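You operate a simulated robot arm through the tools that you are given. There is no shell and no other tool. Be economical: measure what you need, move in short steps, check, and stop when the job is done.

You are at the controls of a simulated robot arm. One attempt, no reset.

## Task
Put the colour pod that says "sand" from the folding top on the powder refill there and the colour pod labelled "mint" on the card of hair clips.

It is judged by the outcome, as a careful person would: the job done as asked, and still so three seconds after it is handed in. It fails if anything else is knocked over, pushed out of place, dropped, spilled or broken.

## Robot
A 5-joint arm with a two-finger parallel gripper, fixed in place. Base frame: the origin is at the foot of the arm, x ahead of it, y to its left, z up; the work surface is at about z = 0. Units: mm, degrees, N and s.
With the tool pointing down near the work surface it reaches from about 260 to 680 mm from the base axis. Its first joint turns from -66.0 to 66.0 degrees. The tool tilts only in the upright plane through the base axis and itself; it spins freely about its own axis. Payload 2.9 kg.
Tool frame: the origin (TCP) lies between the finger pads and is the grasp point; the fingertips stand 30 mm ahead of it; z points along the fingers, y is the line along which they close. The gripper opens to 110 mm. The fingers are 20 mm wide and 10 mm thick; the gripper's body (48 by 112 mm) begins 55 mm behind the TCP.
Orientation is that of the tool frame in the base frame, as [roll, pitch, yaw] about the fixed x, y, z axes, in that order (R = Rz(yaw) Ry(pitch) Rx(roll)). With the fingers straight down and closing along the base's y, the tool's x points along the base's -x, its y along +y and its z along -z.

## Interface
- The arm moves only by the tool move_arm. Its argument "deltas" is one flat list of numbers, 7 for each row, row after row: the shift along the tool's x, y, z in units of 40 mm (1.0 is 40 mm), then the turn, a rotation vector about the tool's x, y, z in units of 6 degrees (1.0 is 6 degrees), then the closure, from 0 (fully open) to 1 (shut). In form: [dx, dy, dz, rx, ry, rz, jaw, dx, dy, dz, rx, ry, rz, jaw, ...]. A call has 1 to 12 rows; each row shifts and turns the commanded pose from where the row before left it, along the tool's axes as they then stand. A call with a number of a shift or a turn outside -1 to 1 is refused whole. A row lasts 0.2 s, in which the tool goes at most 50 mm and 8.6 degrees; a call with a longer step from one row to the next is refused whole, and so is a gripper value outside its range. Where a pose cannot be reached the arm comes as near as it can. A force on the tool above 40 N (or 10 N above the force at the start of the call, whichever is more), or a blocked arm, ends the call early, and 0.2 s more pass. Each finger travels about 108 mm/s and halts on what it meets, pressing with about 42 N; the grip force reading is that of the motor and also rises with nothing between the fingers. The clock runs only during rows and for 0.2 s after the last one: add rows that do not move to give the fingers time. It gives the time, the measured TCP pose, the force on the tool (base axes), the opening and the grip force at its end, in the units of the frame above (readings bear some noise), and new pictures: "show" is both (left out), scene, wrist or none.
- Cameras (640 x 400 px; columns grow to the right, rows downward): "scene" is fixed at [21, -442.4, 600.3]; the picture's right is [0.89, -0.46, 0.00], its down [-0.28, -0.55, -0.79] and it looks along [0.36, 0.70, -0.61] (base axes); focal length 317 px, centre (320, 200). "wrist" rides on the gripper at [72, 17, -103] in the tool frame; the picture's right is [-0.23, 0.97, 0.00], its down [-0.76, -0.18, -0.62] and it looks along [-0.61, -0.14, 0.78] (tool axes); focal length 222 px, centre (320, 200). There is no depth. A picture from a camera that has moved, and an enlarged one, comes with that camera's place and axes in the base frame and with its lens.
- close_up(camera, box): a new picture of the part [left, top, right, bottom] of that camera's present view, enlarged. No time passes.
- finish_job(): hands the job in; it is judged then, once.

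Work in short steps. Places have to be worked out from the pictures, the camera data and where the tool is seen: move nearer, look again, correct. Check each grasp and each placing, and mend what went wrong. You have 90 turns and 170 pictures in all, those below and enlarged ones among them. Open the gripper and draw the arm clear of the work before you hand the job in, unless the task says otherwise; then end with one line.

The tools are called after "Call:" as name(argument=value, ...) on one line, values as JSON. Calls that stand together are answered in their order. move_arm: Moves the arm, as the interface text tells. Its arguments: {"type":"object","properties":{"deltas":{"type":"array","items":{"type":"number"}},"show":{"type":"string","enum":["both","scene","wrist","none"]}},"required":["deltas"]} The other tools are called the same way: close_up (camera, box) takes an enlarged picture of a part of a camera's view; finish_job () hands the job in.

At the start:

```text
time_s: 0.0
ee_pos: [400.9, 83.9, 200.5]
ee_rot: [179.9, 0.0, -180.0]
contact_force: [0.2, 0.3, 0.3]
width: 109.9
finger_force: 0.2
```

scene: 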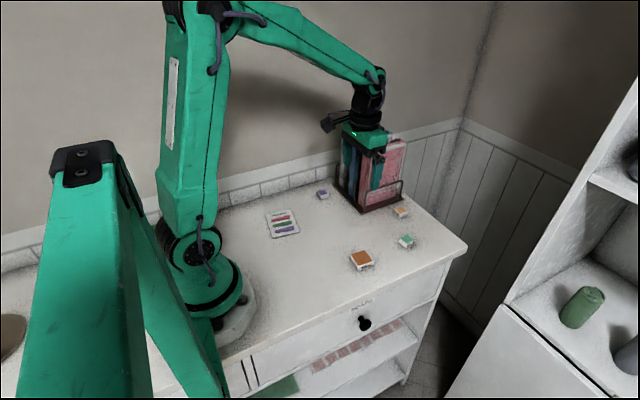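
wrist: 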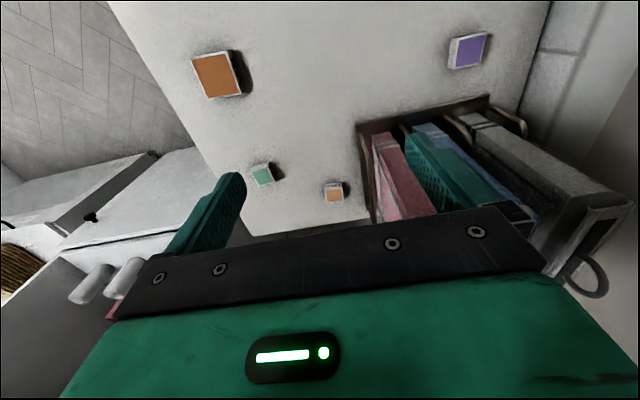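

I'll look closely at the small items on the cabinet top to identify them before moving.

Call:
close_up(camera="scene", box=[330, 190, 430, 280])

Call:
close_up(camera="scene", box=[250, 170, 350, 250])

Call:
close_up(camera="wrist", box=[180, 20, 380, 220])

```text
4.44 times, centred on (380, 235) of scene
camera zoom: at [21.0, -442.4, 600.3], right [0.89, -0.46, 0.0], down [-0.28, -0.55, -0.79], along [0.36, 0.7, -0.61], focal length 1410 px, centre (53, 44)
```

zoom: 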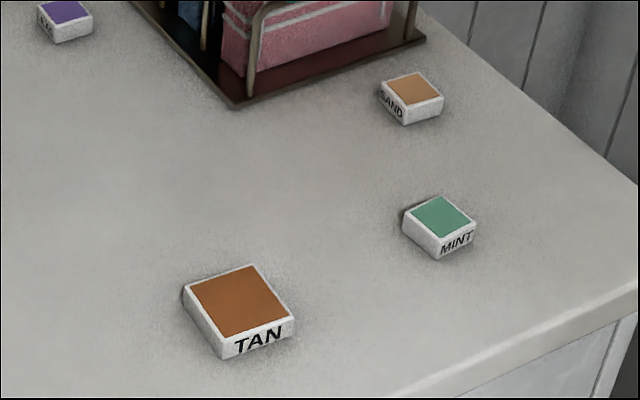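

```text
5.00 times, centred on (300, 210) of scene
camera zoom: at [21.0, -442.4, 600.3], right [0.89, -0.46, 0.0], down [-0.28, -0.55, -0.79], along [0.36, 0.7, -0.61], focal length 1586 px, centre (420, 150)
```

zoom: 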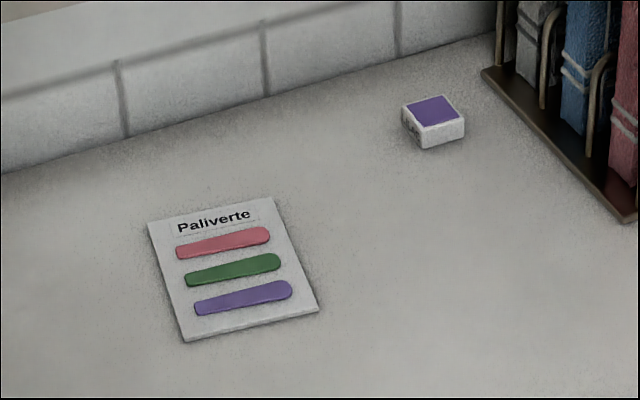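

```text
2.00 times, centred on (280, 120) of wrist
camera zoom: at [330.5, 100.3, 305.0], right [0.23, 0.97, 0.0], down [0.76, -0.18, 0.62], along [0.61, -0.14, -0.78], focal length 444 px, centre (400, 360)
```

zoom: 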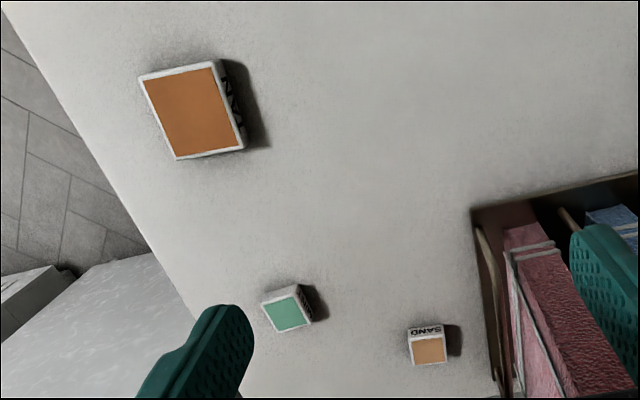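

Sand sits near (555,78), mint near (492,-24), the larger tan item (the refill) near (351,-24) and the card near (231,198). The bookrack is close to sand, so I'll first spin the tool here so that it closes along x with the camera away from the books, and narrow the jaws.

Call:
move_arm(deltas=[0, 0, 0, 0, 0, -1, 0.2, 0, 0, 0, 0, 0, -1, 0.4, 0, 0, 0, 0, 0, -1, 0.4, 0, 0, 0, 0, 0, -1, 0.4, 0, 0, 0, 0, 0, -1, 0.4, 0, 0, 0, 0, 0, -1, 0.4, 0, 0, 0, 0, 0, -1, 0.4, 0, 0, 0, 0, 0, -1, 0.4, 0, 0, 0, 0, 0, -1, 0.4, 0, 0, 0, 0, 0, -1, 0.4, 0, 0, 0, 0, 0, -1, 0.4, 0, 0, 0, 0, 0, -1, 0.4])

Call:
close_up(camera="scene", box=[480, 150, 640, 400])

Call:
close_up(camera="scene", box=[220, 290, 440, 400])

```text
time_s: 2.6
ee_pos: [402.6, 84.4, 200.2]
ee_rot: [-180.0, -0.1, -107.9]
contact_force: [-1.4, 0.2, -0.5]
width: 66.1
finger_force: 0.1
camera wrist: at [365.0, 19.9, 304.9], right [-0.86, 0.52, 0.0], down [0.4, 0.67, 0.62], along [0.32, 0.53, -0.78], focal length 222 px, centre (320, 200)
```

scene: 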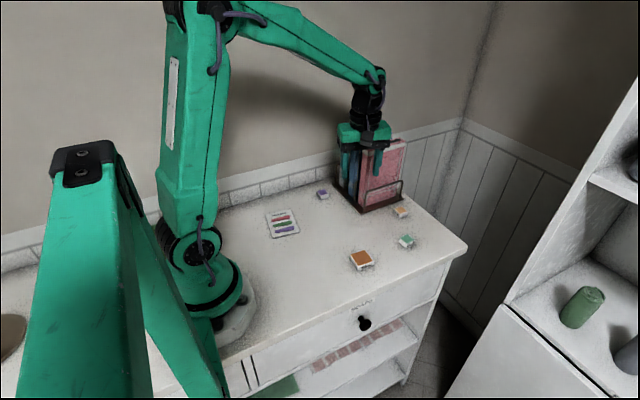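
wrist: 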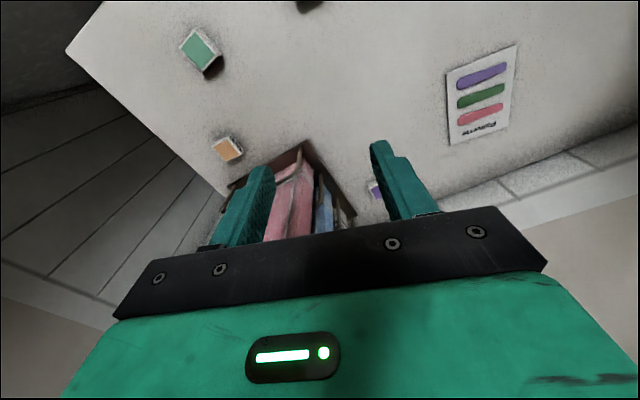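

```text
1.60 times, centred on (560, 275) of scene
camera zoom: at [21.0, -442.4, 600.3], right [0.89, -0.46, 0.0], down [-0.28, -0.55, -0.79], along [0.36, 0.7, -0.61], focal length 508 px, centre (-64, 80)
```

zoom: 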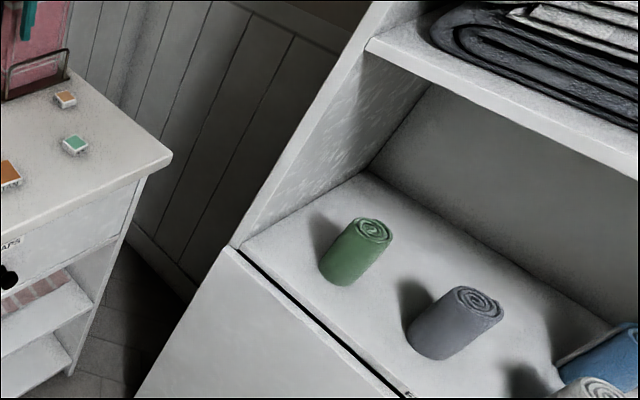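

```text
2.91 times, centred on (330, 345) of scene
camera zoom: at [21.0, -442.4, 600.3], right [0.89, -0.46, 0.0], down [-0.28, -0.55, -0.79], along [0.36, 0.7, -0.61], focal length 923 px, centre (291, -222)
```

zoom: 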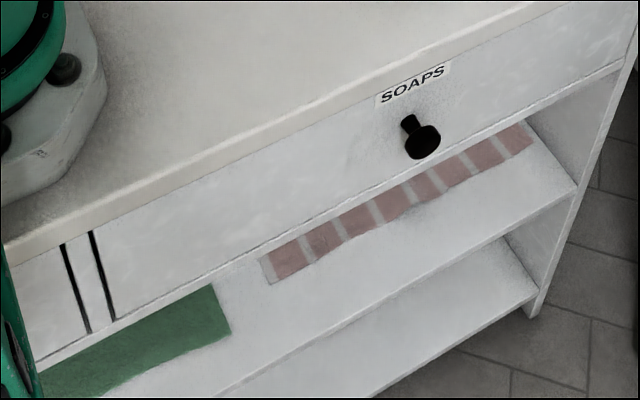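

Nothing else looks like a refill, so the big tan pan is the target. Now I finish the spin to match sand's edges, move over sand at height, and lower to about z = 110 for a look.

Call:
move_arm(deltas=[0, 0, 0, 0, 0, -0.91, 0.4, 0, 0, 0, 0, 0, -0.91, 0.4, -0.08, -0.95, 0, 0, 0, 0, 0.4, -0.08, -0.95, 0, 0, 0, 0, 0.4, -0.08, -0.95, 0, 0, 0, 0, 0.4, -0.08, -0.94, 0, 0, 0, 0, 0.4, 0, 0, 0.75, 0, 0, 0, 0.4, 0, 0, 0.75, 0, 0, 0, 0.4, 0, 0, 0.75, 0, 0, 0, 0.4])

```text
time_s: 4.6
ee_pos: [553.8, 77.0, 111.2]
ee_rot: [-180.0, -0.1, -97.1]
contact_force: [0.1, 0.6, -0.2]
width: 66.1
finger_force: 0.0
camera wrist: at [529.2, 6.8, 215.0], right [-0.94, 0.35, 0.0], down [0.27, 0.73, 0.62], along [0.22, 0.58, -0.78], focal length 222 px, centre (320, 200)
```

scene: 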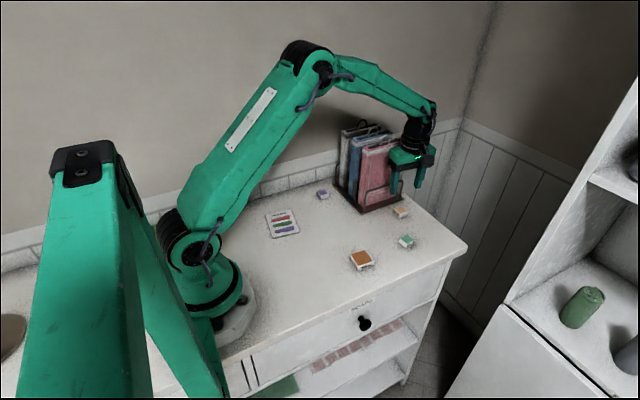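
wrist: 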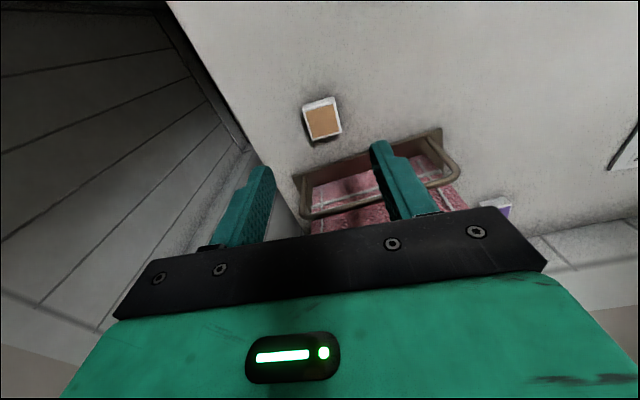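

Sand lies just ahead in the view; I'll zoom to get its exact centre, angle and height.

Call:
close_up(camera="wrist", box=[240, 70, 400, 170])

```text
4.00 times, centred on (320, 120) of wrist
camera zoom: at [529.2, 6.8, 215.0], right [-0.94, 0.35, 0.0], down [0.27, 0.73, 0.62], along [0.22, 0.58, -0.78], focal length 888 px, centre (320, 520)
```

zoom: 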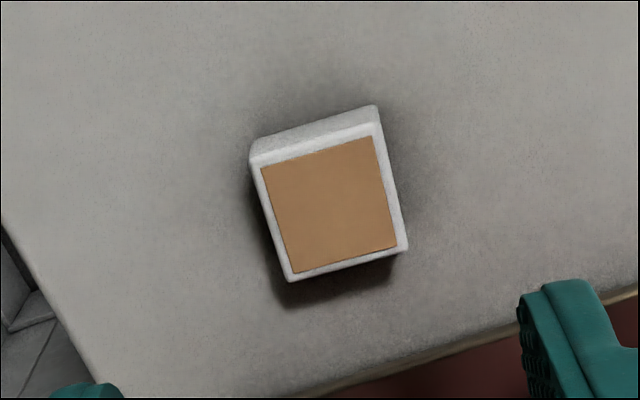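

Sand's centre comes out at about (550.5, 74), side 28 mm, aligned with the jaws. I'll shift about 4 mm, descend to TCP z = 35 and close.

Call:
move_arm(deltas=[0.078, 0.076, 0.5, 0, 0, 0, 0.4, 0, 0, 0.5, 0, 0, 0, 0.4, 0, 0, 0.5, 0, 0, 0, 0.4, 0, 0, 0.4, 0, 0, 0, 0.4, 0, 0, 0, 0, 0, 0, 0.4, 0, 0, 0, 0, 0, 0, 0.6, 0, 0, 0, 0, 0, 0, 0.8, 0, 0, 0, 0, 0, 0, 0.9, 0, 0, 0, 0, 0, 0, 0.9])

```text
time_s: 6.6
ee_pos: [550.5, 72.9, 34.5]
ee_rot: [-179.9, 0.1, -97.1]
contact_force: [-0.1, -0.6, 0.5]
width: 28.8
finger_force: 42.1
camera wrist: at [526.3, 3.2, 138.9], right [-0.94, 0.35, 0.0], down [0.27, 0.73, 0.62], along [0.22, 0.58, -0.78], focal length 222 px, centre (320, 200)
```

scene: 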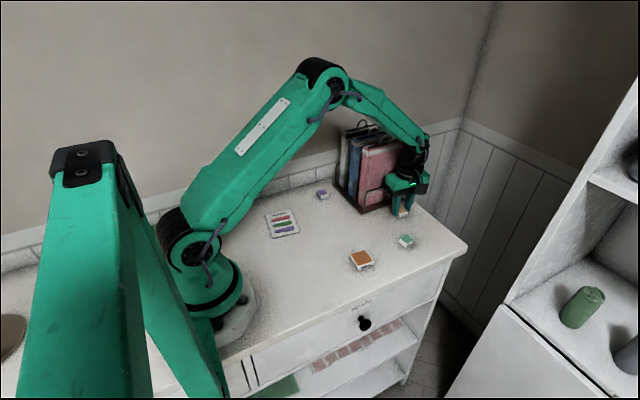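
wrist: 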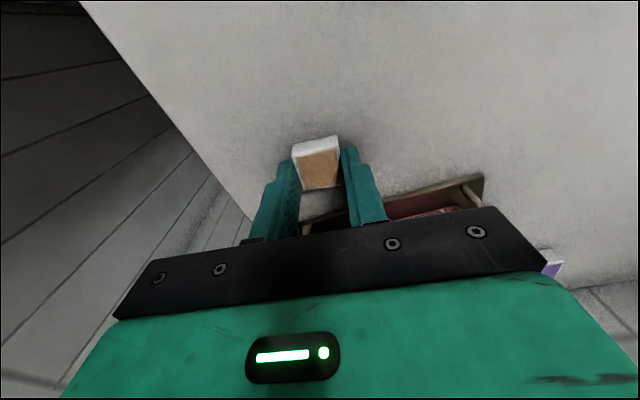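

Sand is held (28.8 mm, 42 N). I'll lift it and carry it above the tan refill.

Call:
move_arm(deltas=[0, 0, -0.7, 0, 0, 0, 0.9, 0, 0, -0.7, 0, 0, 0, 0.9, 0, 0, -0.7, 0, 0, 0, 0.9, 0.508, 0.777, 0, 0, 0, 0, 0.9, 0.508, 0.777, 0, 0, 0, 0, 0.9, 0.508, 0.777, 0, 0, 0, 0, 0.9, 0.508, 0.777, 0, 0, 0, 0, 0.9, 0.508, 0.777, 0, 0, 0, 0, 0.9, 0.508, 0.777, 0, 0, 0, 0, 0.9, 0, 0, 0, 0, 0, 0, 0.9])

Call:
close_up(camera="wrist", box=[240, 70, 400, 170])

```text
time_s: 8.8
ee_pos: [349.4, -23.0, 118.5]
ee_rot: [180.0, -0.1, -97.1]
contact_force: [0.1, 0.4, -0.4]
width: 28.3
finger_force: 41.6
camera wrist: at [324.9, -94.1, 222.1], right [-0.94, 0.35, 0.0], down [0.27, 0.73, 0.62], along [0.22, 0.58, -0.78], focal length 222 px, centre (320, 200)
```

scene: 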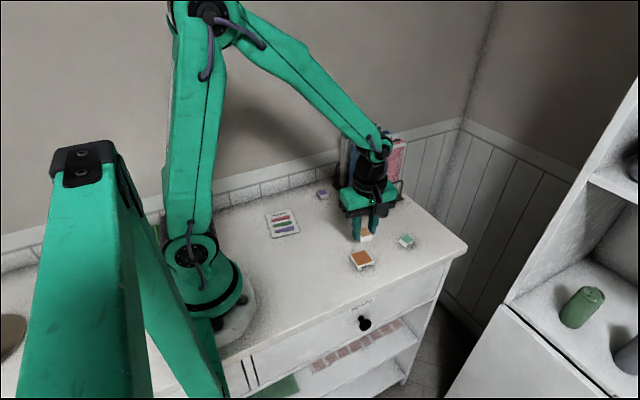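
wrist: 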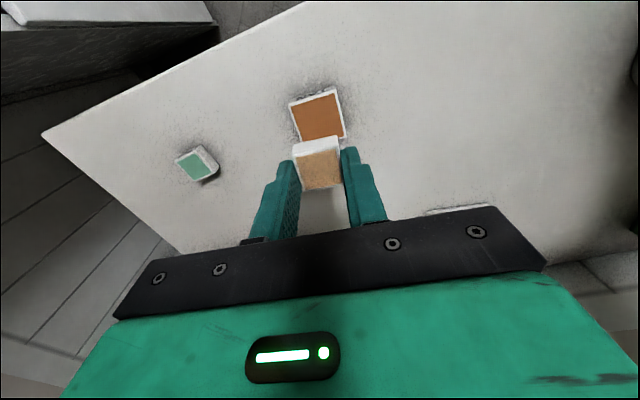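

```text
4.00 times, centred on (320, 120) of wrist
camera zoom: at [324.9, -94.1, 222.1], right [-0.94, 0.35, 0.0], down [0.27, 0.73, 0.62], along [0.22, 0.58, -0.78], focal length 888 px, centre (320, 520)
```

zoom: 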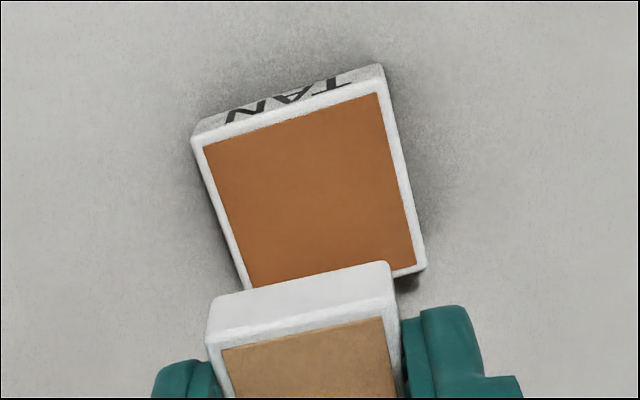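

The tan refill's centre comes out near (350.6, -27), side about 43 mm, and parallel to the held pod. I'll correct by about 5 mm and lower to just above it.

Call:
move_arm(deltas=[0.12, -0.045, 0.5, 0, 0, 0, 0.9, 0, 0, 0.5, 0, 0, 0, 0.9, 0, 0, 0.48, 0, 0, 0, 0.9, 0, 0, 0, 0, 0, 0, 0.9])

Call:
close_up(camera="wrist", box=[240, 90, 400, 190])

Call:
close_up(camera="scene", box=[320, 220, 400, 280])

```text
time_s: 9.8
ee_pos: [351.7, -27.7, 57.9]
ee_rot: [-179.9, 0.0, -97.2]
contact_force: [0.1, -0.7, -0.5]
width: 28.4
finger_force: 42.1
camera wrist: at [326.6, -98.2, 162.4], right [-0.94, 0.35, 0.0], down [0.27, 0.73, 0.62], along [0.21, 0.58, -0.78], focal length 222 px, centre (320, 200)
```

scene: 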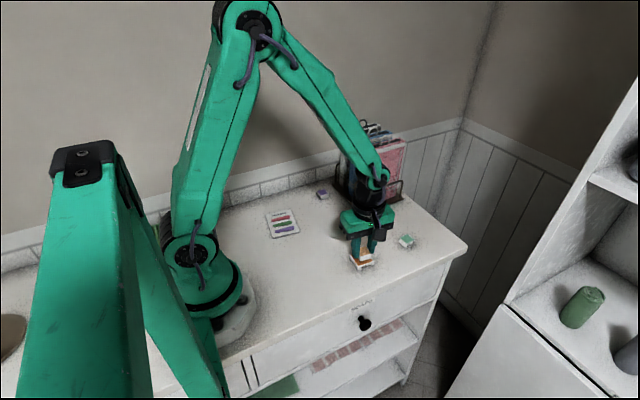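
wrist: 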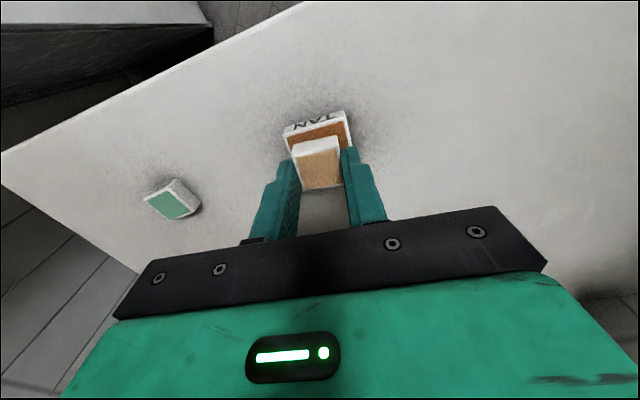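

```text
4.00 times, centred on (320, 140) of wrist
camera zoom: at [326.6, -98.2, 162.4], right [-0.94, 0.35, 0.0], down [0.27, 0.73, 0.62], along [0.21, 0.58, -0.78], focal length 888 px, centre (320, 440)
```

zoom: 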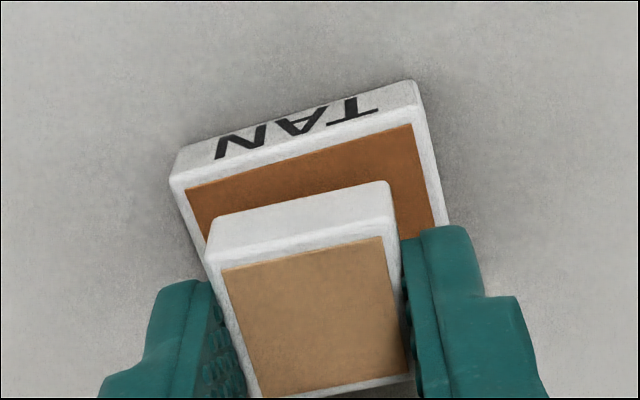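

```text
6.67 times, centred on (360, 250) of scene
camera zoom: at [21.0, -442.4, 600.3], right [0.89, -0.46, 0.0], down [-0.28, -0.55, -0.79], along [0.36, 0.7, -0.61], focal length 2115 px, centre (53, -133)
```

zoom: 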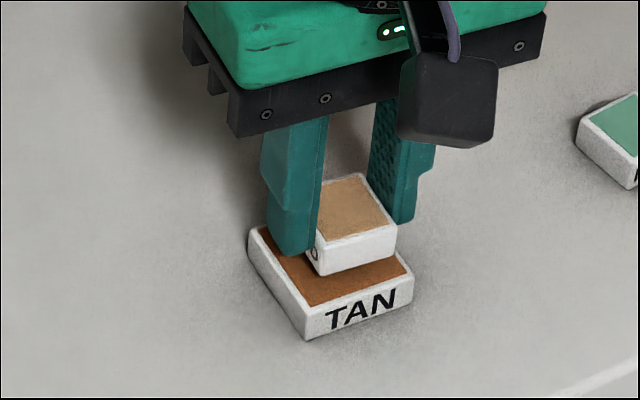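

The pod hangs a few mm over the refill, slightly off toward +x. I'll shift 2.5 mm back and lower in small steps, watching the force.

Call:
move_arm(deltas=[0, 0.062, 0, 0, 0, 0, 0.9, 0, 0, 0.05, 0, 0, 0, 0.9, 0, 0, 0.05, 0, 0, 0, 0.9, 0, 0, 0, 0, 0, 0, 0.9], show="none")

Call:
close_up(camera="scene", box=[330, 230, 394, 270])

```text
time_s: 10.8
ee_pos: [348.7, -28.6, 55.4]
ee_rot: [179.9, 0.1, -97.0]
contact_force: [0.7, -0.1, 0.0]
width: 28.2
finger_force: 42.1
```

```text
10.00 times, centred on (362, 250) of scene
camera zoom: at [21.0, -442.4, 600.3], right [0.89, -0.46, 0.0], down [-0.28, -0.55, -0.79], along [0.36, 0.7, -0.61], focal length 3172 px, centre (-100, -300)
```

zoom: 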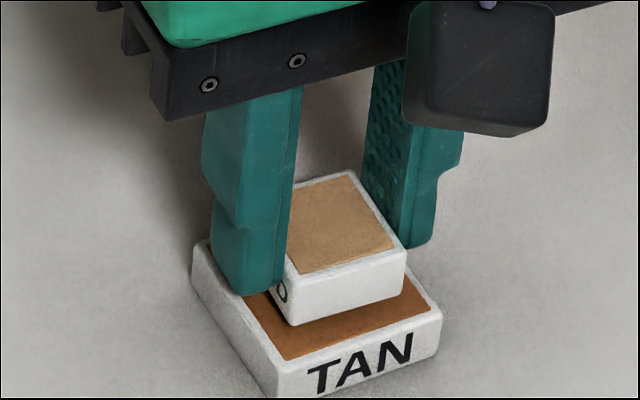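

Still hovering slightly with no contact force; lowering 3 mm more in 1 mm steps.

Call:
move_arm(deltas=[0, 0, 0.025, 0, 0, 0, 0.9, 0, 0, 0.025, 0, 0, 0, 0.9, 0, 0, 0.025, 0, 0, 0, 0.9], show="none")

Call:
close_up(camera="scene", box=[330, 230, 394, 270])

```text
time_s: 11.6
ee_pos: [349.5, -28.2, 52.6]
ee_rot: [180.0, -0.1, -97.2]
contact_force: [-0.3, -0.7, -0.2]
width: 28.3
finger_force: 42.2
```

```text
10.00 times, centred on (362, 250) of scene
camera zoom: at [21.0, -442.4, 600.3], right [0.89, -0.46, 0.0], down [-0.28, -0.55, -0.79], along [0.36, 0.7, -0.61], focal length 3172 px, centre (-100, -300)
```

zoom: 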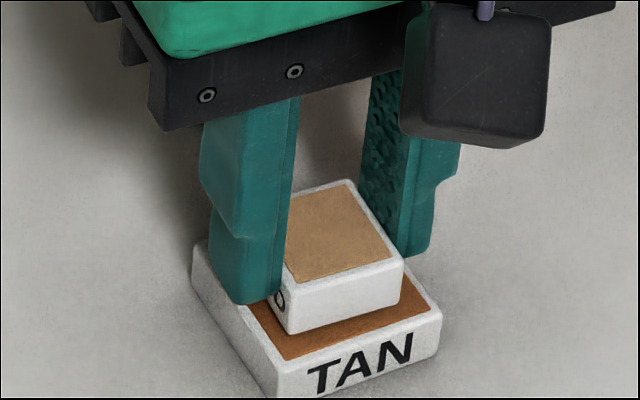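

Still no contact; lowering another 3 mm.

Call:
move_arm(deltas=[0, 0, 0.025, 0, 0, 0, 0.9, 0, 0, 0.025, 0, 0, 0, 0.9, 0, 0, 0.025, 0, 0, 0, 0.9], show="none")

Call:
close_up(camera="scene", box=[330, 230, 394, 270])

```text
time_s: 12.4
ee_pos: [348.6, -29.1, 51.4]
ee_rot: [179.9, 0.0, -97.1]
contact_force: [0.0, 0.3, -0.8]
width: 28.4
finger_force: 42.0
```

```text
10.00 times, centred on (362, 250) of scene
camera zoom: at [21.0, -442.4, 600.3], right [0.89, -0.46, 0.0], down [-0.28, -0.55, -0.79], along [0.36, 0.7, -0.61], focal length 3172 px, centre (-100, -300)
```

zoom: 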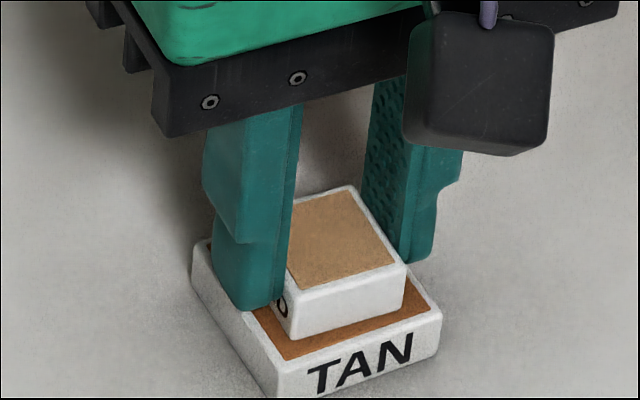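

Close to contact now (estimated pod bottom about 17 mm); lowering 2 mm more.

Call:
move_arm(deltas=[0, 0, 0.025, 0, 0, 0, 0.9, 0, 0, 0.025, 0, 0, 0, 0.9, 0, 0, 0, 0, 0, 0, 0.9], show="none")

Call:
close_up(camera="scene", box=[330, 230, 394, 270])

```text
time_s: 13.2
ee_pos: [351.3, -27.5, 48.9]
ee_rot: [-179.8, 0.0, -97.1]
contact_force: [-5.7, 0.0, 32.6]
width: 28.5
finger_force: 42.3
```

```text
10.00 times, centred on (362, 250) of scene
camera zoom: at [20.8, -442.4, 600.4], right [0.89, -0.46, 0.0], down [-0.28, -0.55, -0.79], along [0.36, 0.7, -0.61], focal length 3172 px, centre (-100, -300)
```

zoom: 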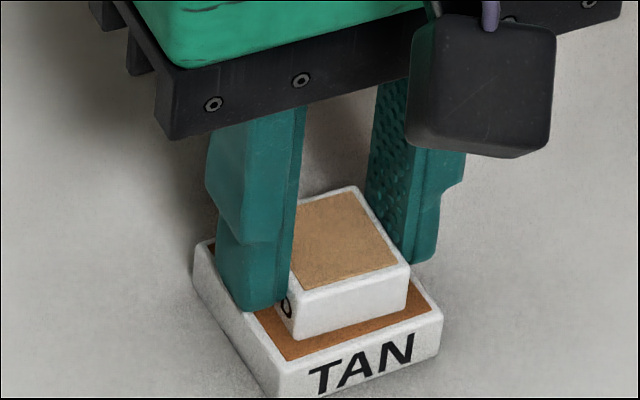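

Contact made (33 N). I'll relieve it by about 1 mm, open the jaws and rise straight up.

Call:
move_arm(deltas=[0, 0, -0.03, 0, 0, 0, 0.9, 0, 0, 0, 0, 0, 0, 0.7, 0, 0, 0, 0, 0, 0, 0.5, 0, 0, 0, 0, 0, 0, 0.4, 0, 0, -0.4, 0, 0, 0, 0.4, 0, 0, -0.6, 0, 0, 0, 0.4, 0, 0, -0.8, 0, 0, 0, 0.4, 0, 0, 0, 0, 0, 0, 0.4])

Call:
close_up(camera="scene", box=[330, 230, 394, 270])

Call:
close_up(camera="wrist", box=[140, 50, 380, 200])

```text
time_s: 15.0
ee_pos: [347.9, -28.2, 122.0]
ee_rot: [-180.0, 0.0, -97.0]
contact_force: [-0.3, 0.2, 0.1]
width: 66.1
finger_force: 0.1
camera wrist: at [323.5, -97.9, 225.5], right [-0.94, 0.35, 0.0], down [0.27, 0.73, 0.62], along [0.21, 0.58, -0.78], focal length 222 px, centre (320, 200)
```

scene: 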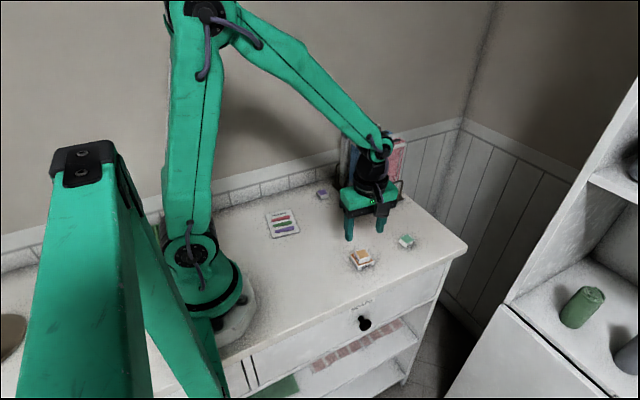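
wrist: 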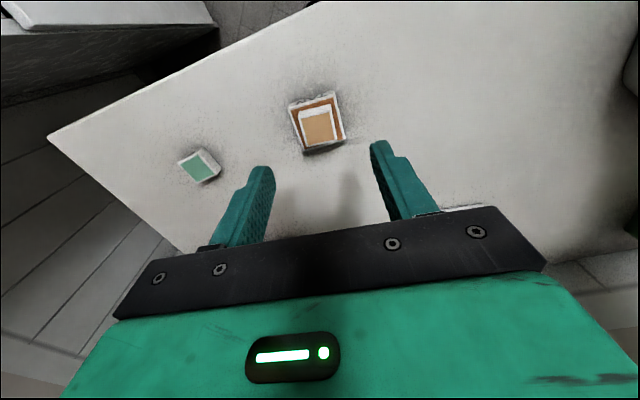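

```text
10.00 times, centred on (362, 250) of scene
camera zoom: at [21.0, -442.4, 600.3], right [0.89, -0.46, 0.0], down [-0.28, -0.55, -0.79], along [0.36, 0.7, -0.61], focal length 3172 px, centre (-100, -300)
```

zoom: 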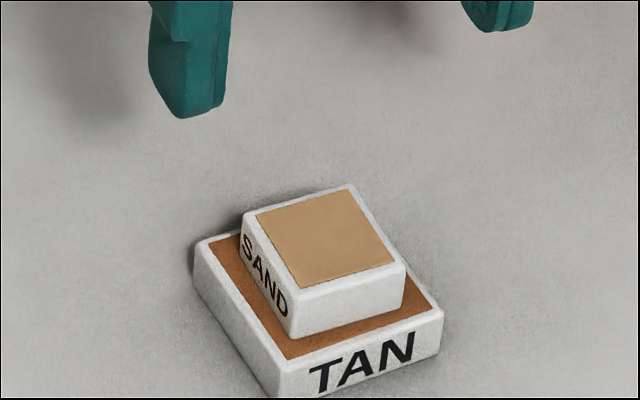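

```text
2.67 times, centred on (260, 125) of wrist
camera zoom: at [323.5, -97.9, 225.5], right [-0.94, 0.35, 0.0], down [0.27, 0.73, 0.62], along [0.21, 0.58, -0.78], focal length 592 px, centre (480, 400)
```

zoom: 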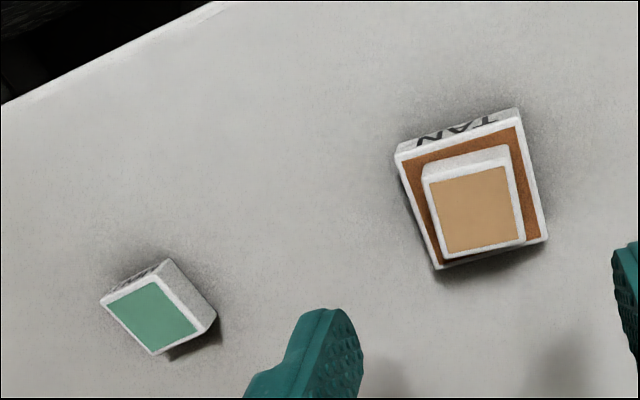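

Sand sits squarely and flat on the refill. Mint is near (490, -26.5), turned about +5.5°; I'll move over it, turn the jaws to match, and look.

Call:
move_arm(deltas=[-0.119, -0.881, 0, 0, 0, 0, 0.4, -0.119, -0.881, 0, 0, 0, 0, 0.4, -0.119, -0.881, 0, 0, 0, 0, 0.4, -0.119, -0.881, 0, 0, 0, 0, 0.4, 0, 0, 0.1, 0, 0, -0.69, 0.4, 0, 0, 0.1, 0, 0, -0.69, 0.4, 0, 0, 0.1, 0, 0, -0.69, 0.4, 0, 0, 0, 0, 0, 0, 0.4], show="wrist")

Call:
close_up(camera="wrist", box=[240, 70, 400, 170])

```text
time_s: 16.8
ee_pos: [491.5, -25.4, 109.8]
ee_rot: [179.9, 0.1, -84.6]
contact_force: [-0.2, -0.5, -0.6]
width: 66.0
finger_force: 0.1
camera wrist: at [482.1, -100.0, 213.4], right [-0.99, 0.13, 0.0], down [0.11, 0.77, 0.62], along [0.08, 0.62, -0.78], focal length 222 px, centre (320, 200)
```

wrist: 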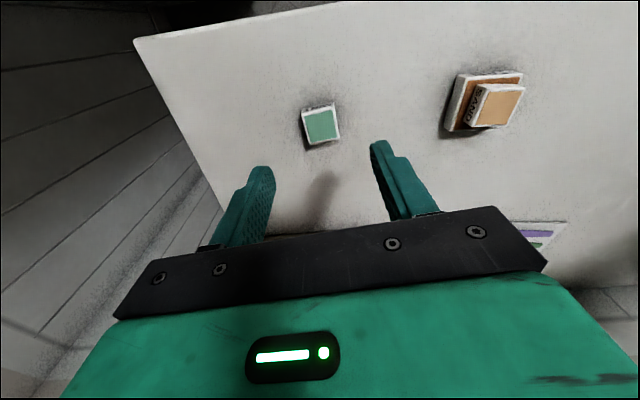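

```text
4.00 times, centred on (320, 120) of wrist
camera zoom: at [482.1, -100.0, 213.4], right [-0.99, 0.13, 0.0], down [0.11, 0.77, 0.62], along [0.08, 0.62, -0.78], focal length 888 px, centre (320, 520)
```

zoom: 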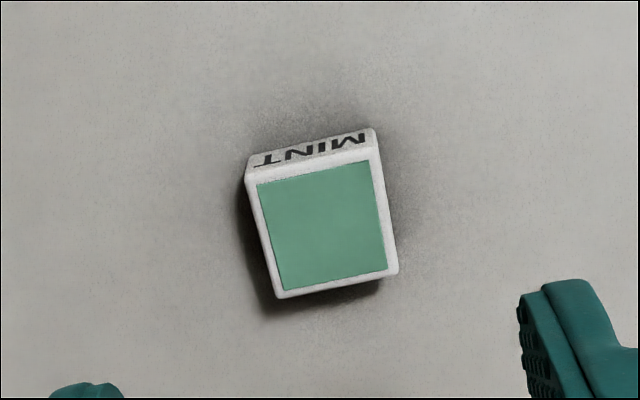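

Mint is aligned and nearly under the jaws (about 2 mm off). Descending to TCP z = 34.5 and closing.

Call:
move_arm(deltas=[0.0, 0.05, 0.5, 0, 0, 0, 0.4, 0, 0, 0.5, 0, 0, 0, 0.4, 0, 0, 0.5, 0, 0, 0, 0.4, 0, 0, 0.38, 0, 0, 0, 0.4, 0, 0, 0, 0, 0, 0, 0.4, 0, 0, 0, 0, 0, 0, 0.6, 0, 0, 0, 0, 0, 0, 0.8, 0, 0, 0, 0, 0, 0, 0.9, 0, 0, 0, 0, 0, 0, 0.9])

```text
time_s: 18.8
ee_pos: [488.0, -24.6, 36.3]
ee_rot: [179.9, 0.0, -84.6]
contact_force: [0.3, -0.1, 0.0]
width: 28.5
finger_force: 41.9
camera wrist: at [478.6, -100.1, 139.7], right [-0.99, 0.14, 0.0], down [0.11, 0.77, 0.62], along [0.08, 0.62, -0.78], focal length 222 px, centre (320, 200)
```

scene: 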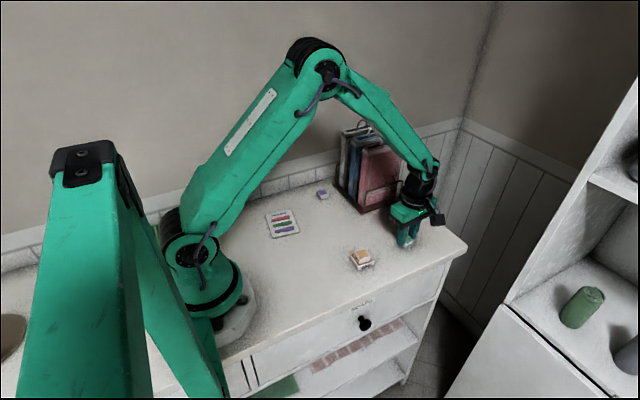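
wrist: 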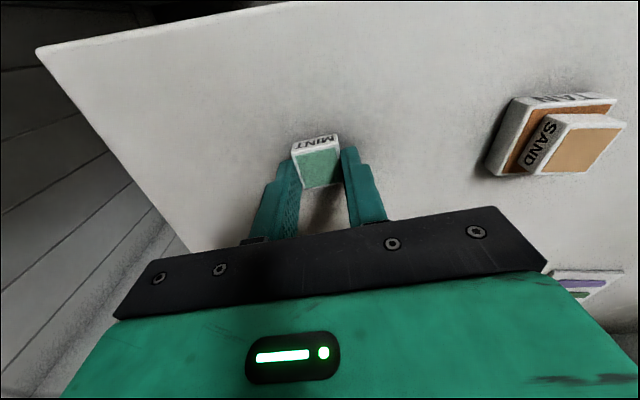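

Mint is held (28.5 mm). I'll lift it to about z = 130 and carry it over the card.

Call:
move_arm(deltas=[0, 0, -0.6, 0, 0, 0, 0.9, 0, 0, -0.6, 0, 0, 0, 0.9, 0, 0, -0.6, 0, 0, 0, 0.9, 0, 0, -0.6, 0, 0, 0, 0.9, -0.726, 0.741, 0, 0, 0, 0, 0.9, -0.726, 0.741, 0, 0, 0, 0, 0.9, -0.726, 0.741, 0, 0, 0, 0, 0.9, -0.726, 0.741, 0, 0, 0, 0, 0.9, -0.726, 0.741, 0, 0, 0, 0, 0.9, -0.726, 0.741, 0, 0, 0, 0, 0.9, -0.726, 0.741, 0, 0, 0, 0, 0.9, -0.726, 0.741, 0, 0, 0, 0, 0.9])

Call:
close_up(camera="wrist", box=[210, 30, 450, 180])

```text
time_s: 21.4
ee_pos: [229.9, 185.7, 129.2]
ee_rot: [179.9, 0.0, -84.7]
contact_force: [-0.8, -0.6, -0.1]
width: 28.4
finger_force: 42.7
camera wrist: at [221.0, 111.5, 233.4], right [-0.99, 0.14, 0.0], down [0.11, 0.77, 0.62], along [0.08, 0.62, -0.78], focal length 222 px, centre (320, 200)
```

scene: 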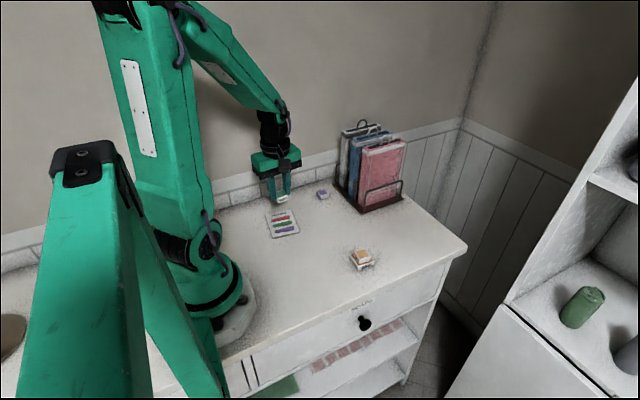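
wrist: 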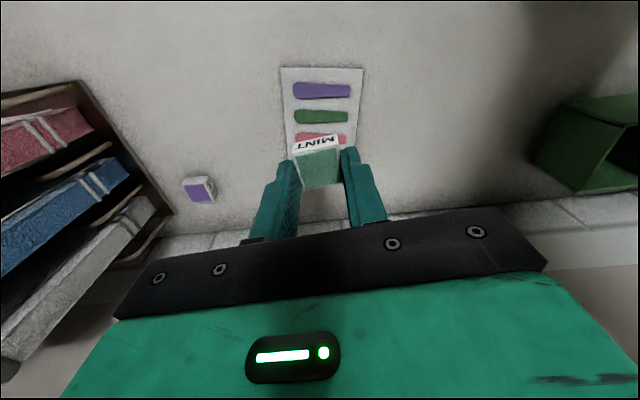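

```text
2.67 times, centred on (330, 105) of wrist
camera zoom: at [221.0, 111.5, 233.4], right [-0.99, 0.14, 0.0], down [0.11, 0.77, 0.62], along [0.08, 0.62, -0.78], focal length 592 px, centre (293, 453)
```

zoom: 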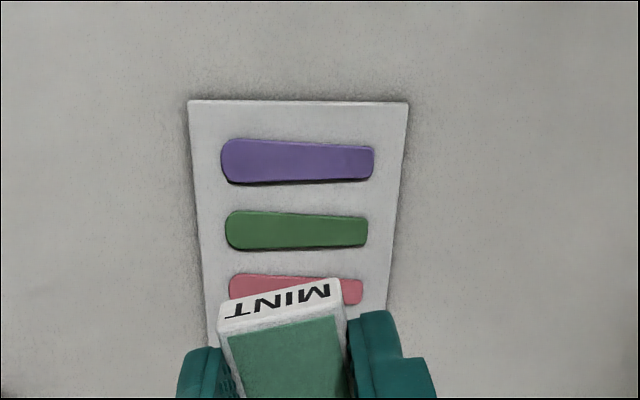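

The clips are about 23 mm apart, so I'll set mint bridging the purple and green clips. That needs a shift of tool (+10.4, +5.0) and a turn of +14° to match the card, then lowering to about z = 55.

Call:
move_arm(deltas=[0.26, 0.125, 0, 0, 0, 0, 0.9, 0, 0, 0, 0, 0, 0.78, 0.9, 0, 0, 0, 0, 0, 0.78, 0.9, 0, 0, 0, 0, 0, 0.78, 0.9, 0, 0, 0.6, 0, 0, 0, 0.9, 0, 0, 0.6, 0, 0, 0, 0.9, 0, 0, 0.64, 0, 0, 0, 0.9, 0, 0, 0, 0, 0, 0, 0.9])

Call:
close_up(camera="wrist", box=[240, 60, 400, 200])

Call:
close_up(camera="scene", box=[250, 200, 314, 240])

```text
time_s: 23.2
ee_pos: [227.4, 172.0, 55.6]
ee_rot: [180.0, 0.0, -98.8]
contact_force: [0.6, -0.1, -0.7]
width: 28.4
finger_force: 42.2
camera wrist: at [201.3, 103.0, 159.1], right [-0.93, 0.37, 0.0], down [0.29, 0.73, 0.62], along [0.23, 0.58, -0.78], focal length 222 px, centre (320, 200)
```

scene: 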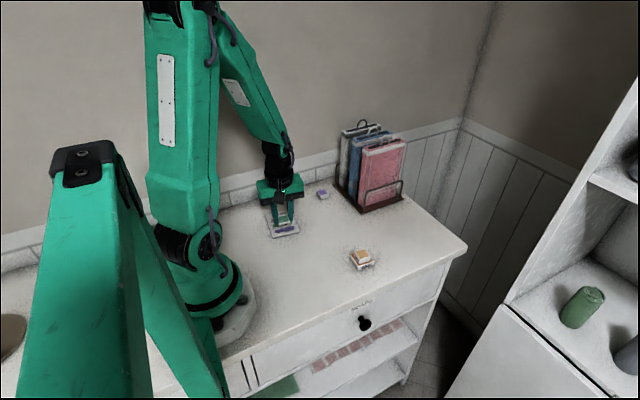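
wrist: 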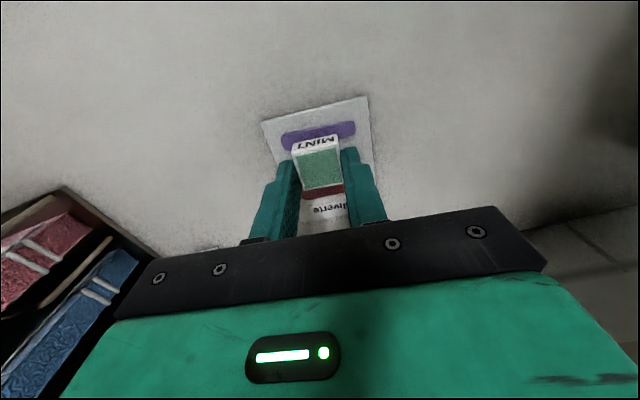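

```text
2.86 times, centred on (320, 130) of wrist
camera zoom: at [201.3, 103.0, 159.1], right [-0.93, 0.37, 0.0], down [0.29, 0.73, 0.62], along [0.23, 0.58, -0.78], focal length 635 px, centre (320, 400)
```

zoom: 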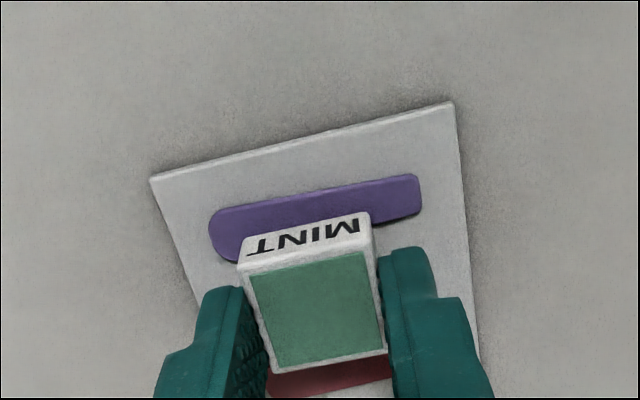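

```text
10.00 times, centred on (282, 220) of scene
camera zoom: at [21.0, -442.4, 600.3], right [0.89, -0.46, 0.0], down [-0.28, -0.55, -0.79], along [0.36, 0.7, -0.61], focal length 3172 px, centre (700, 0)
```

zoom: 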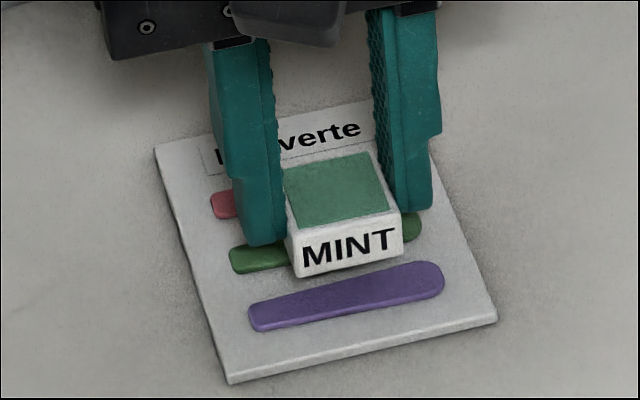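

Mint is lined up between the purple and green clips, about 12–15 mm above them. I'll lower 9 mm, then check.

Call:
move_arm(deltas=[0, 0, 0.1, 0, 0, 0, 0.9, 0, 0, 0.1, 0, 0, 0, 0.9, 0, 0, 0.03, 0, 0, 0, 0.9, 0, 0, 0, 0, 0, 0, 0.9], show="none")

Call:
close_up(camera="scene", box=[250, 200, 314, 240])

```text
time_s: 24.2
ee_pos: [227.9, 172.5, 46.6]
ee_rot: [-180.0, 0.0, -98.7]
contact_force: [-0.7, -0.8, -0.2]
width: 28.4
finger_force: 41.8
```

```text
10.00 times, centred on (282, 220) of scene
camera zoom: at [21.0, -442.4, 600.3], right [0.89, -0.46, 0.0], down [-0.28, -0.55, -0.79], along [0.36, 0.7, -0.61], focal length 3172 px, centre (700, 0)
```

zoom: 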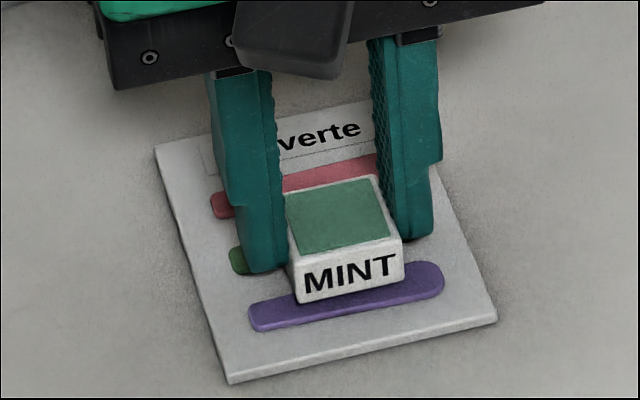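

Good, still no contact; lowering in 1 mm steps by 3 mm.

Call:
move_arm(deltas=[0, 0, 0.025, 0, 0, 0, 0.9, 0, 0, 0.025, 0, 0, 0, 0.9, 0, 0, 0.025, 0, 0, 0, 0.9, 0, 0, 0, 0, 0, 0, 0.9], show="none")

```text
time_s: 25.2
ee_pos: [226.8, 171.8, 43.1]
ee_rot: [-179.9, 0.0, -98.7]
contact_force: [0.0, -0.1, -0.6]
width: 28.2
finger_force: 41.6
```

No contact yet; another 2 mm.

Call:
move_arm(deltas=[0, 0, 0.025, 0, 0, 0, 0.9, 0, 0, 0.025, 0, 0, 0, 0.9, 0, 0, 0, 0, 0, 0, 0.9], show="none")

Call:
close_up(camera="scene", box=[250, 200, 314, 240])

```text
time_s: 26.0
ee_pos: [227.3, 172.1, 41.3]
ee_rot: [180.0, 0.1, -98.7]
contact_force: [0.0, -0.4, 3.3]
width: 28.3
finger_force: 42.3
```

```text
10.00 times, centred on (282, 220) of scene
camera zoom: at [21.0, -442.4, 600.3], right [0.89, -0.46, 0.0], down [-0.28, -0.55, -0.79], along [0.36, 0.7, -0.61], focal length 3172 px, centre (700, 0)
```

zoom: 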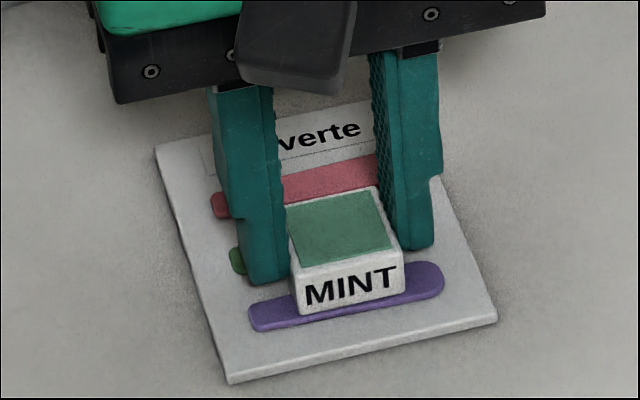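

Light contact (3.3 N): mint is resting on the clips. I'll open the jaws and rise straight up.

Call:
move_arm(deltas=[0, 0, 0, 0, 0, 0, 0.75, 0, 0, 0, 0, 0, 0, 0.65, 0, 0, 0, 0, 0, 0, 0.55, 0, 0, 0, 0, 0, 0, 0.55, 0, 0, -0.3, 0, 0, 0, 0.55, 0, 0, -0.7, 0, 0, 0, 0.55, 0, 0, -0.9, 0, 0, 0, 0.55, 0, 0, -0.9, 0, 0, 0, 0.55, 0, 0, -0.9, 0, 0, 0, 0.55, 0, 0, 0, 0, 0, 0, 0.3])

Call:
close_up(camera="scene", box=[250, 200, 314, 240])

Call:
close_up(camera="scene", box=[320, 220, 400, 280])

```text
time_s: 28.2
ee_pos: [226.6, 171.4, 192.5]
ee_rot: [180.0, 0.0, -98.7]
contact_force: [0.3, 0.5, -0.9]
width: 76.8
finger_force: 0.0
camera wrist: at [200.9, 102.6, 295.4], right [-0.93, 0.37, 0.0], down [0.29, 0.73, 0.62], along [0.23, 0.58, -0.78], focal length 222 px, centre (320, 200)
```

scene: 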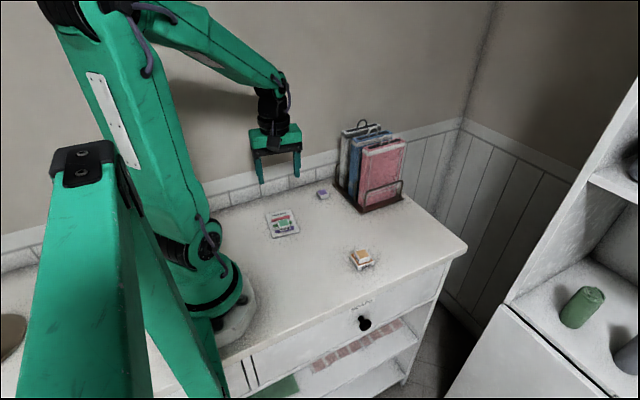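
wrist: 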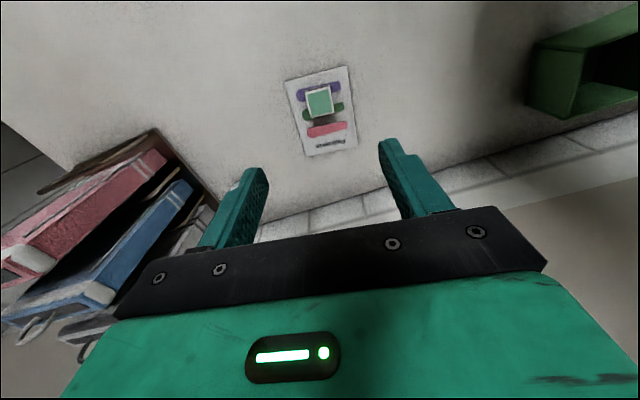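

```text
10.00 times, centred on (282, 220) of scene
camera zoom: at [21.0, -442.4, 600.3], right [0.89, -0.46, 0.0], down [-0.28, -0.55, -0.79], along [0.36, 0.7, -0.61], focal length 3172 px, centre (700, 0)
```

zoom: 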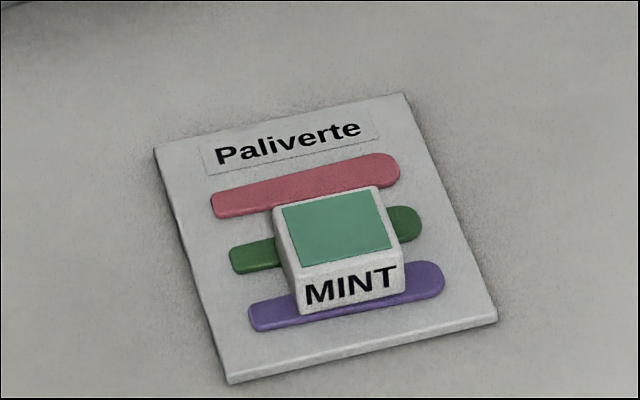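

```text
6.67 times, centred on (360, 250) of scene
camera zoom: at [21.0, -442.4, 600.3], right [0.89, -0.46, 0.0], down [-0.28, -0.55, -0.79], along [0.36, 0.7, -0.61], focal length 2115 px, centre (53, -133)
```

zoom: 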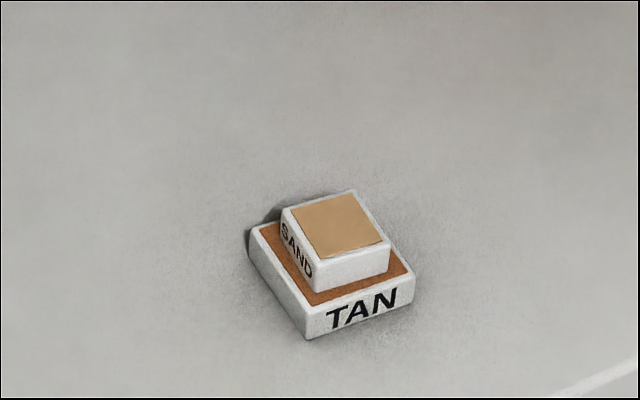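

Both pods rest flat and stable in place, the other items I can see are where they were, and the open gripper is clear above at z = 192. Handing in.

Call:
finish_job()

```text
The job is handed in.
```

The "sand" pod is on the powder refill (I took the larger pan marked "TAN" to be it), the "mint" pod is on the card of hair clips, and the job is handed in.
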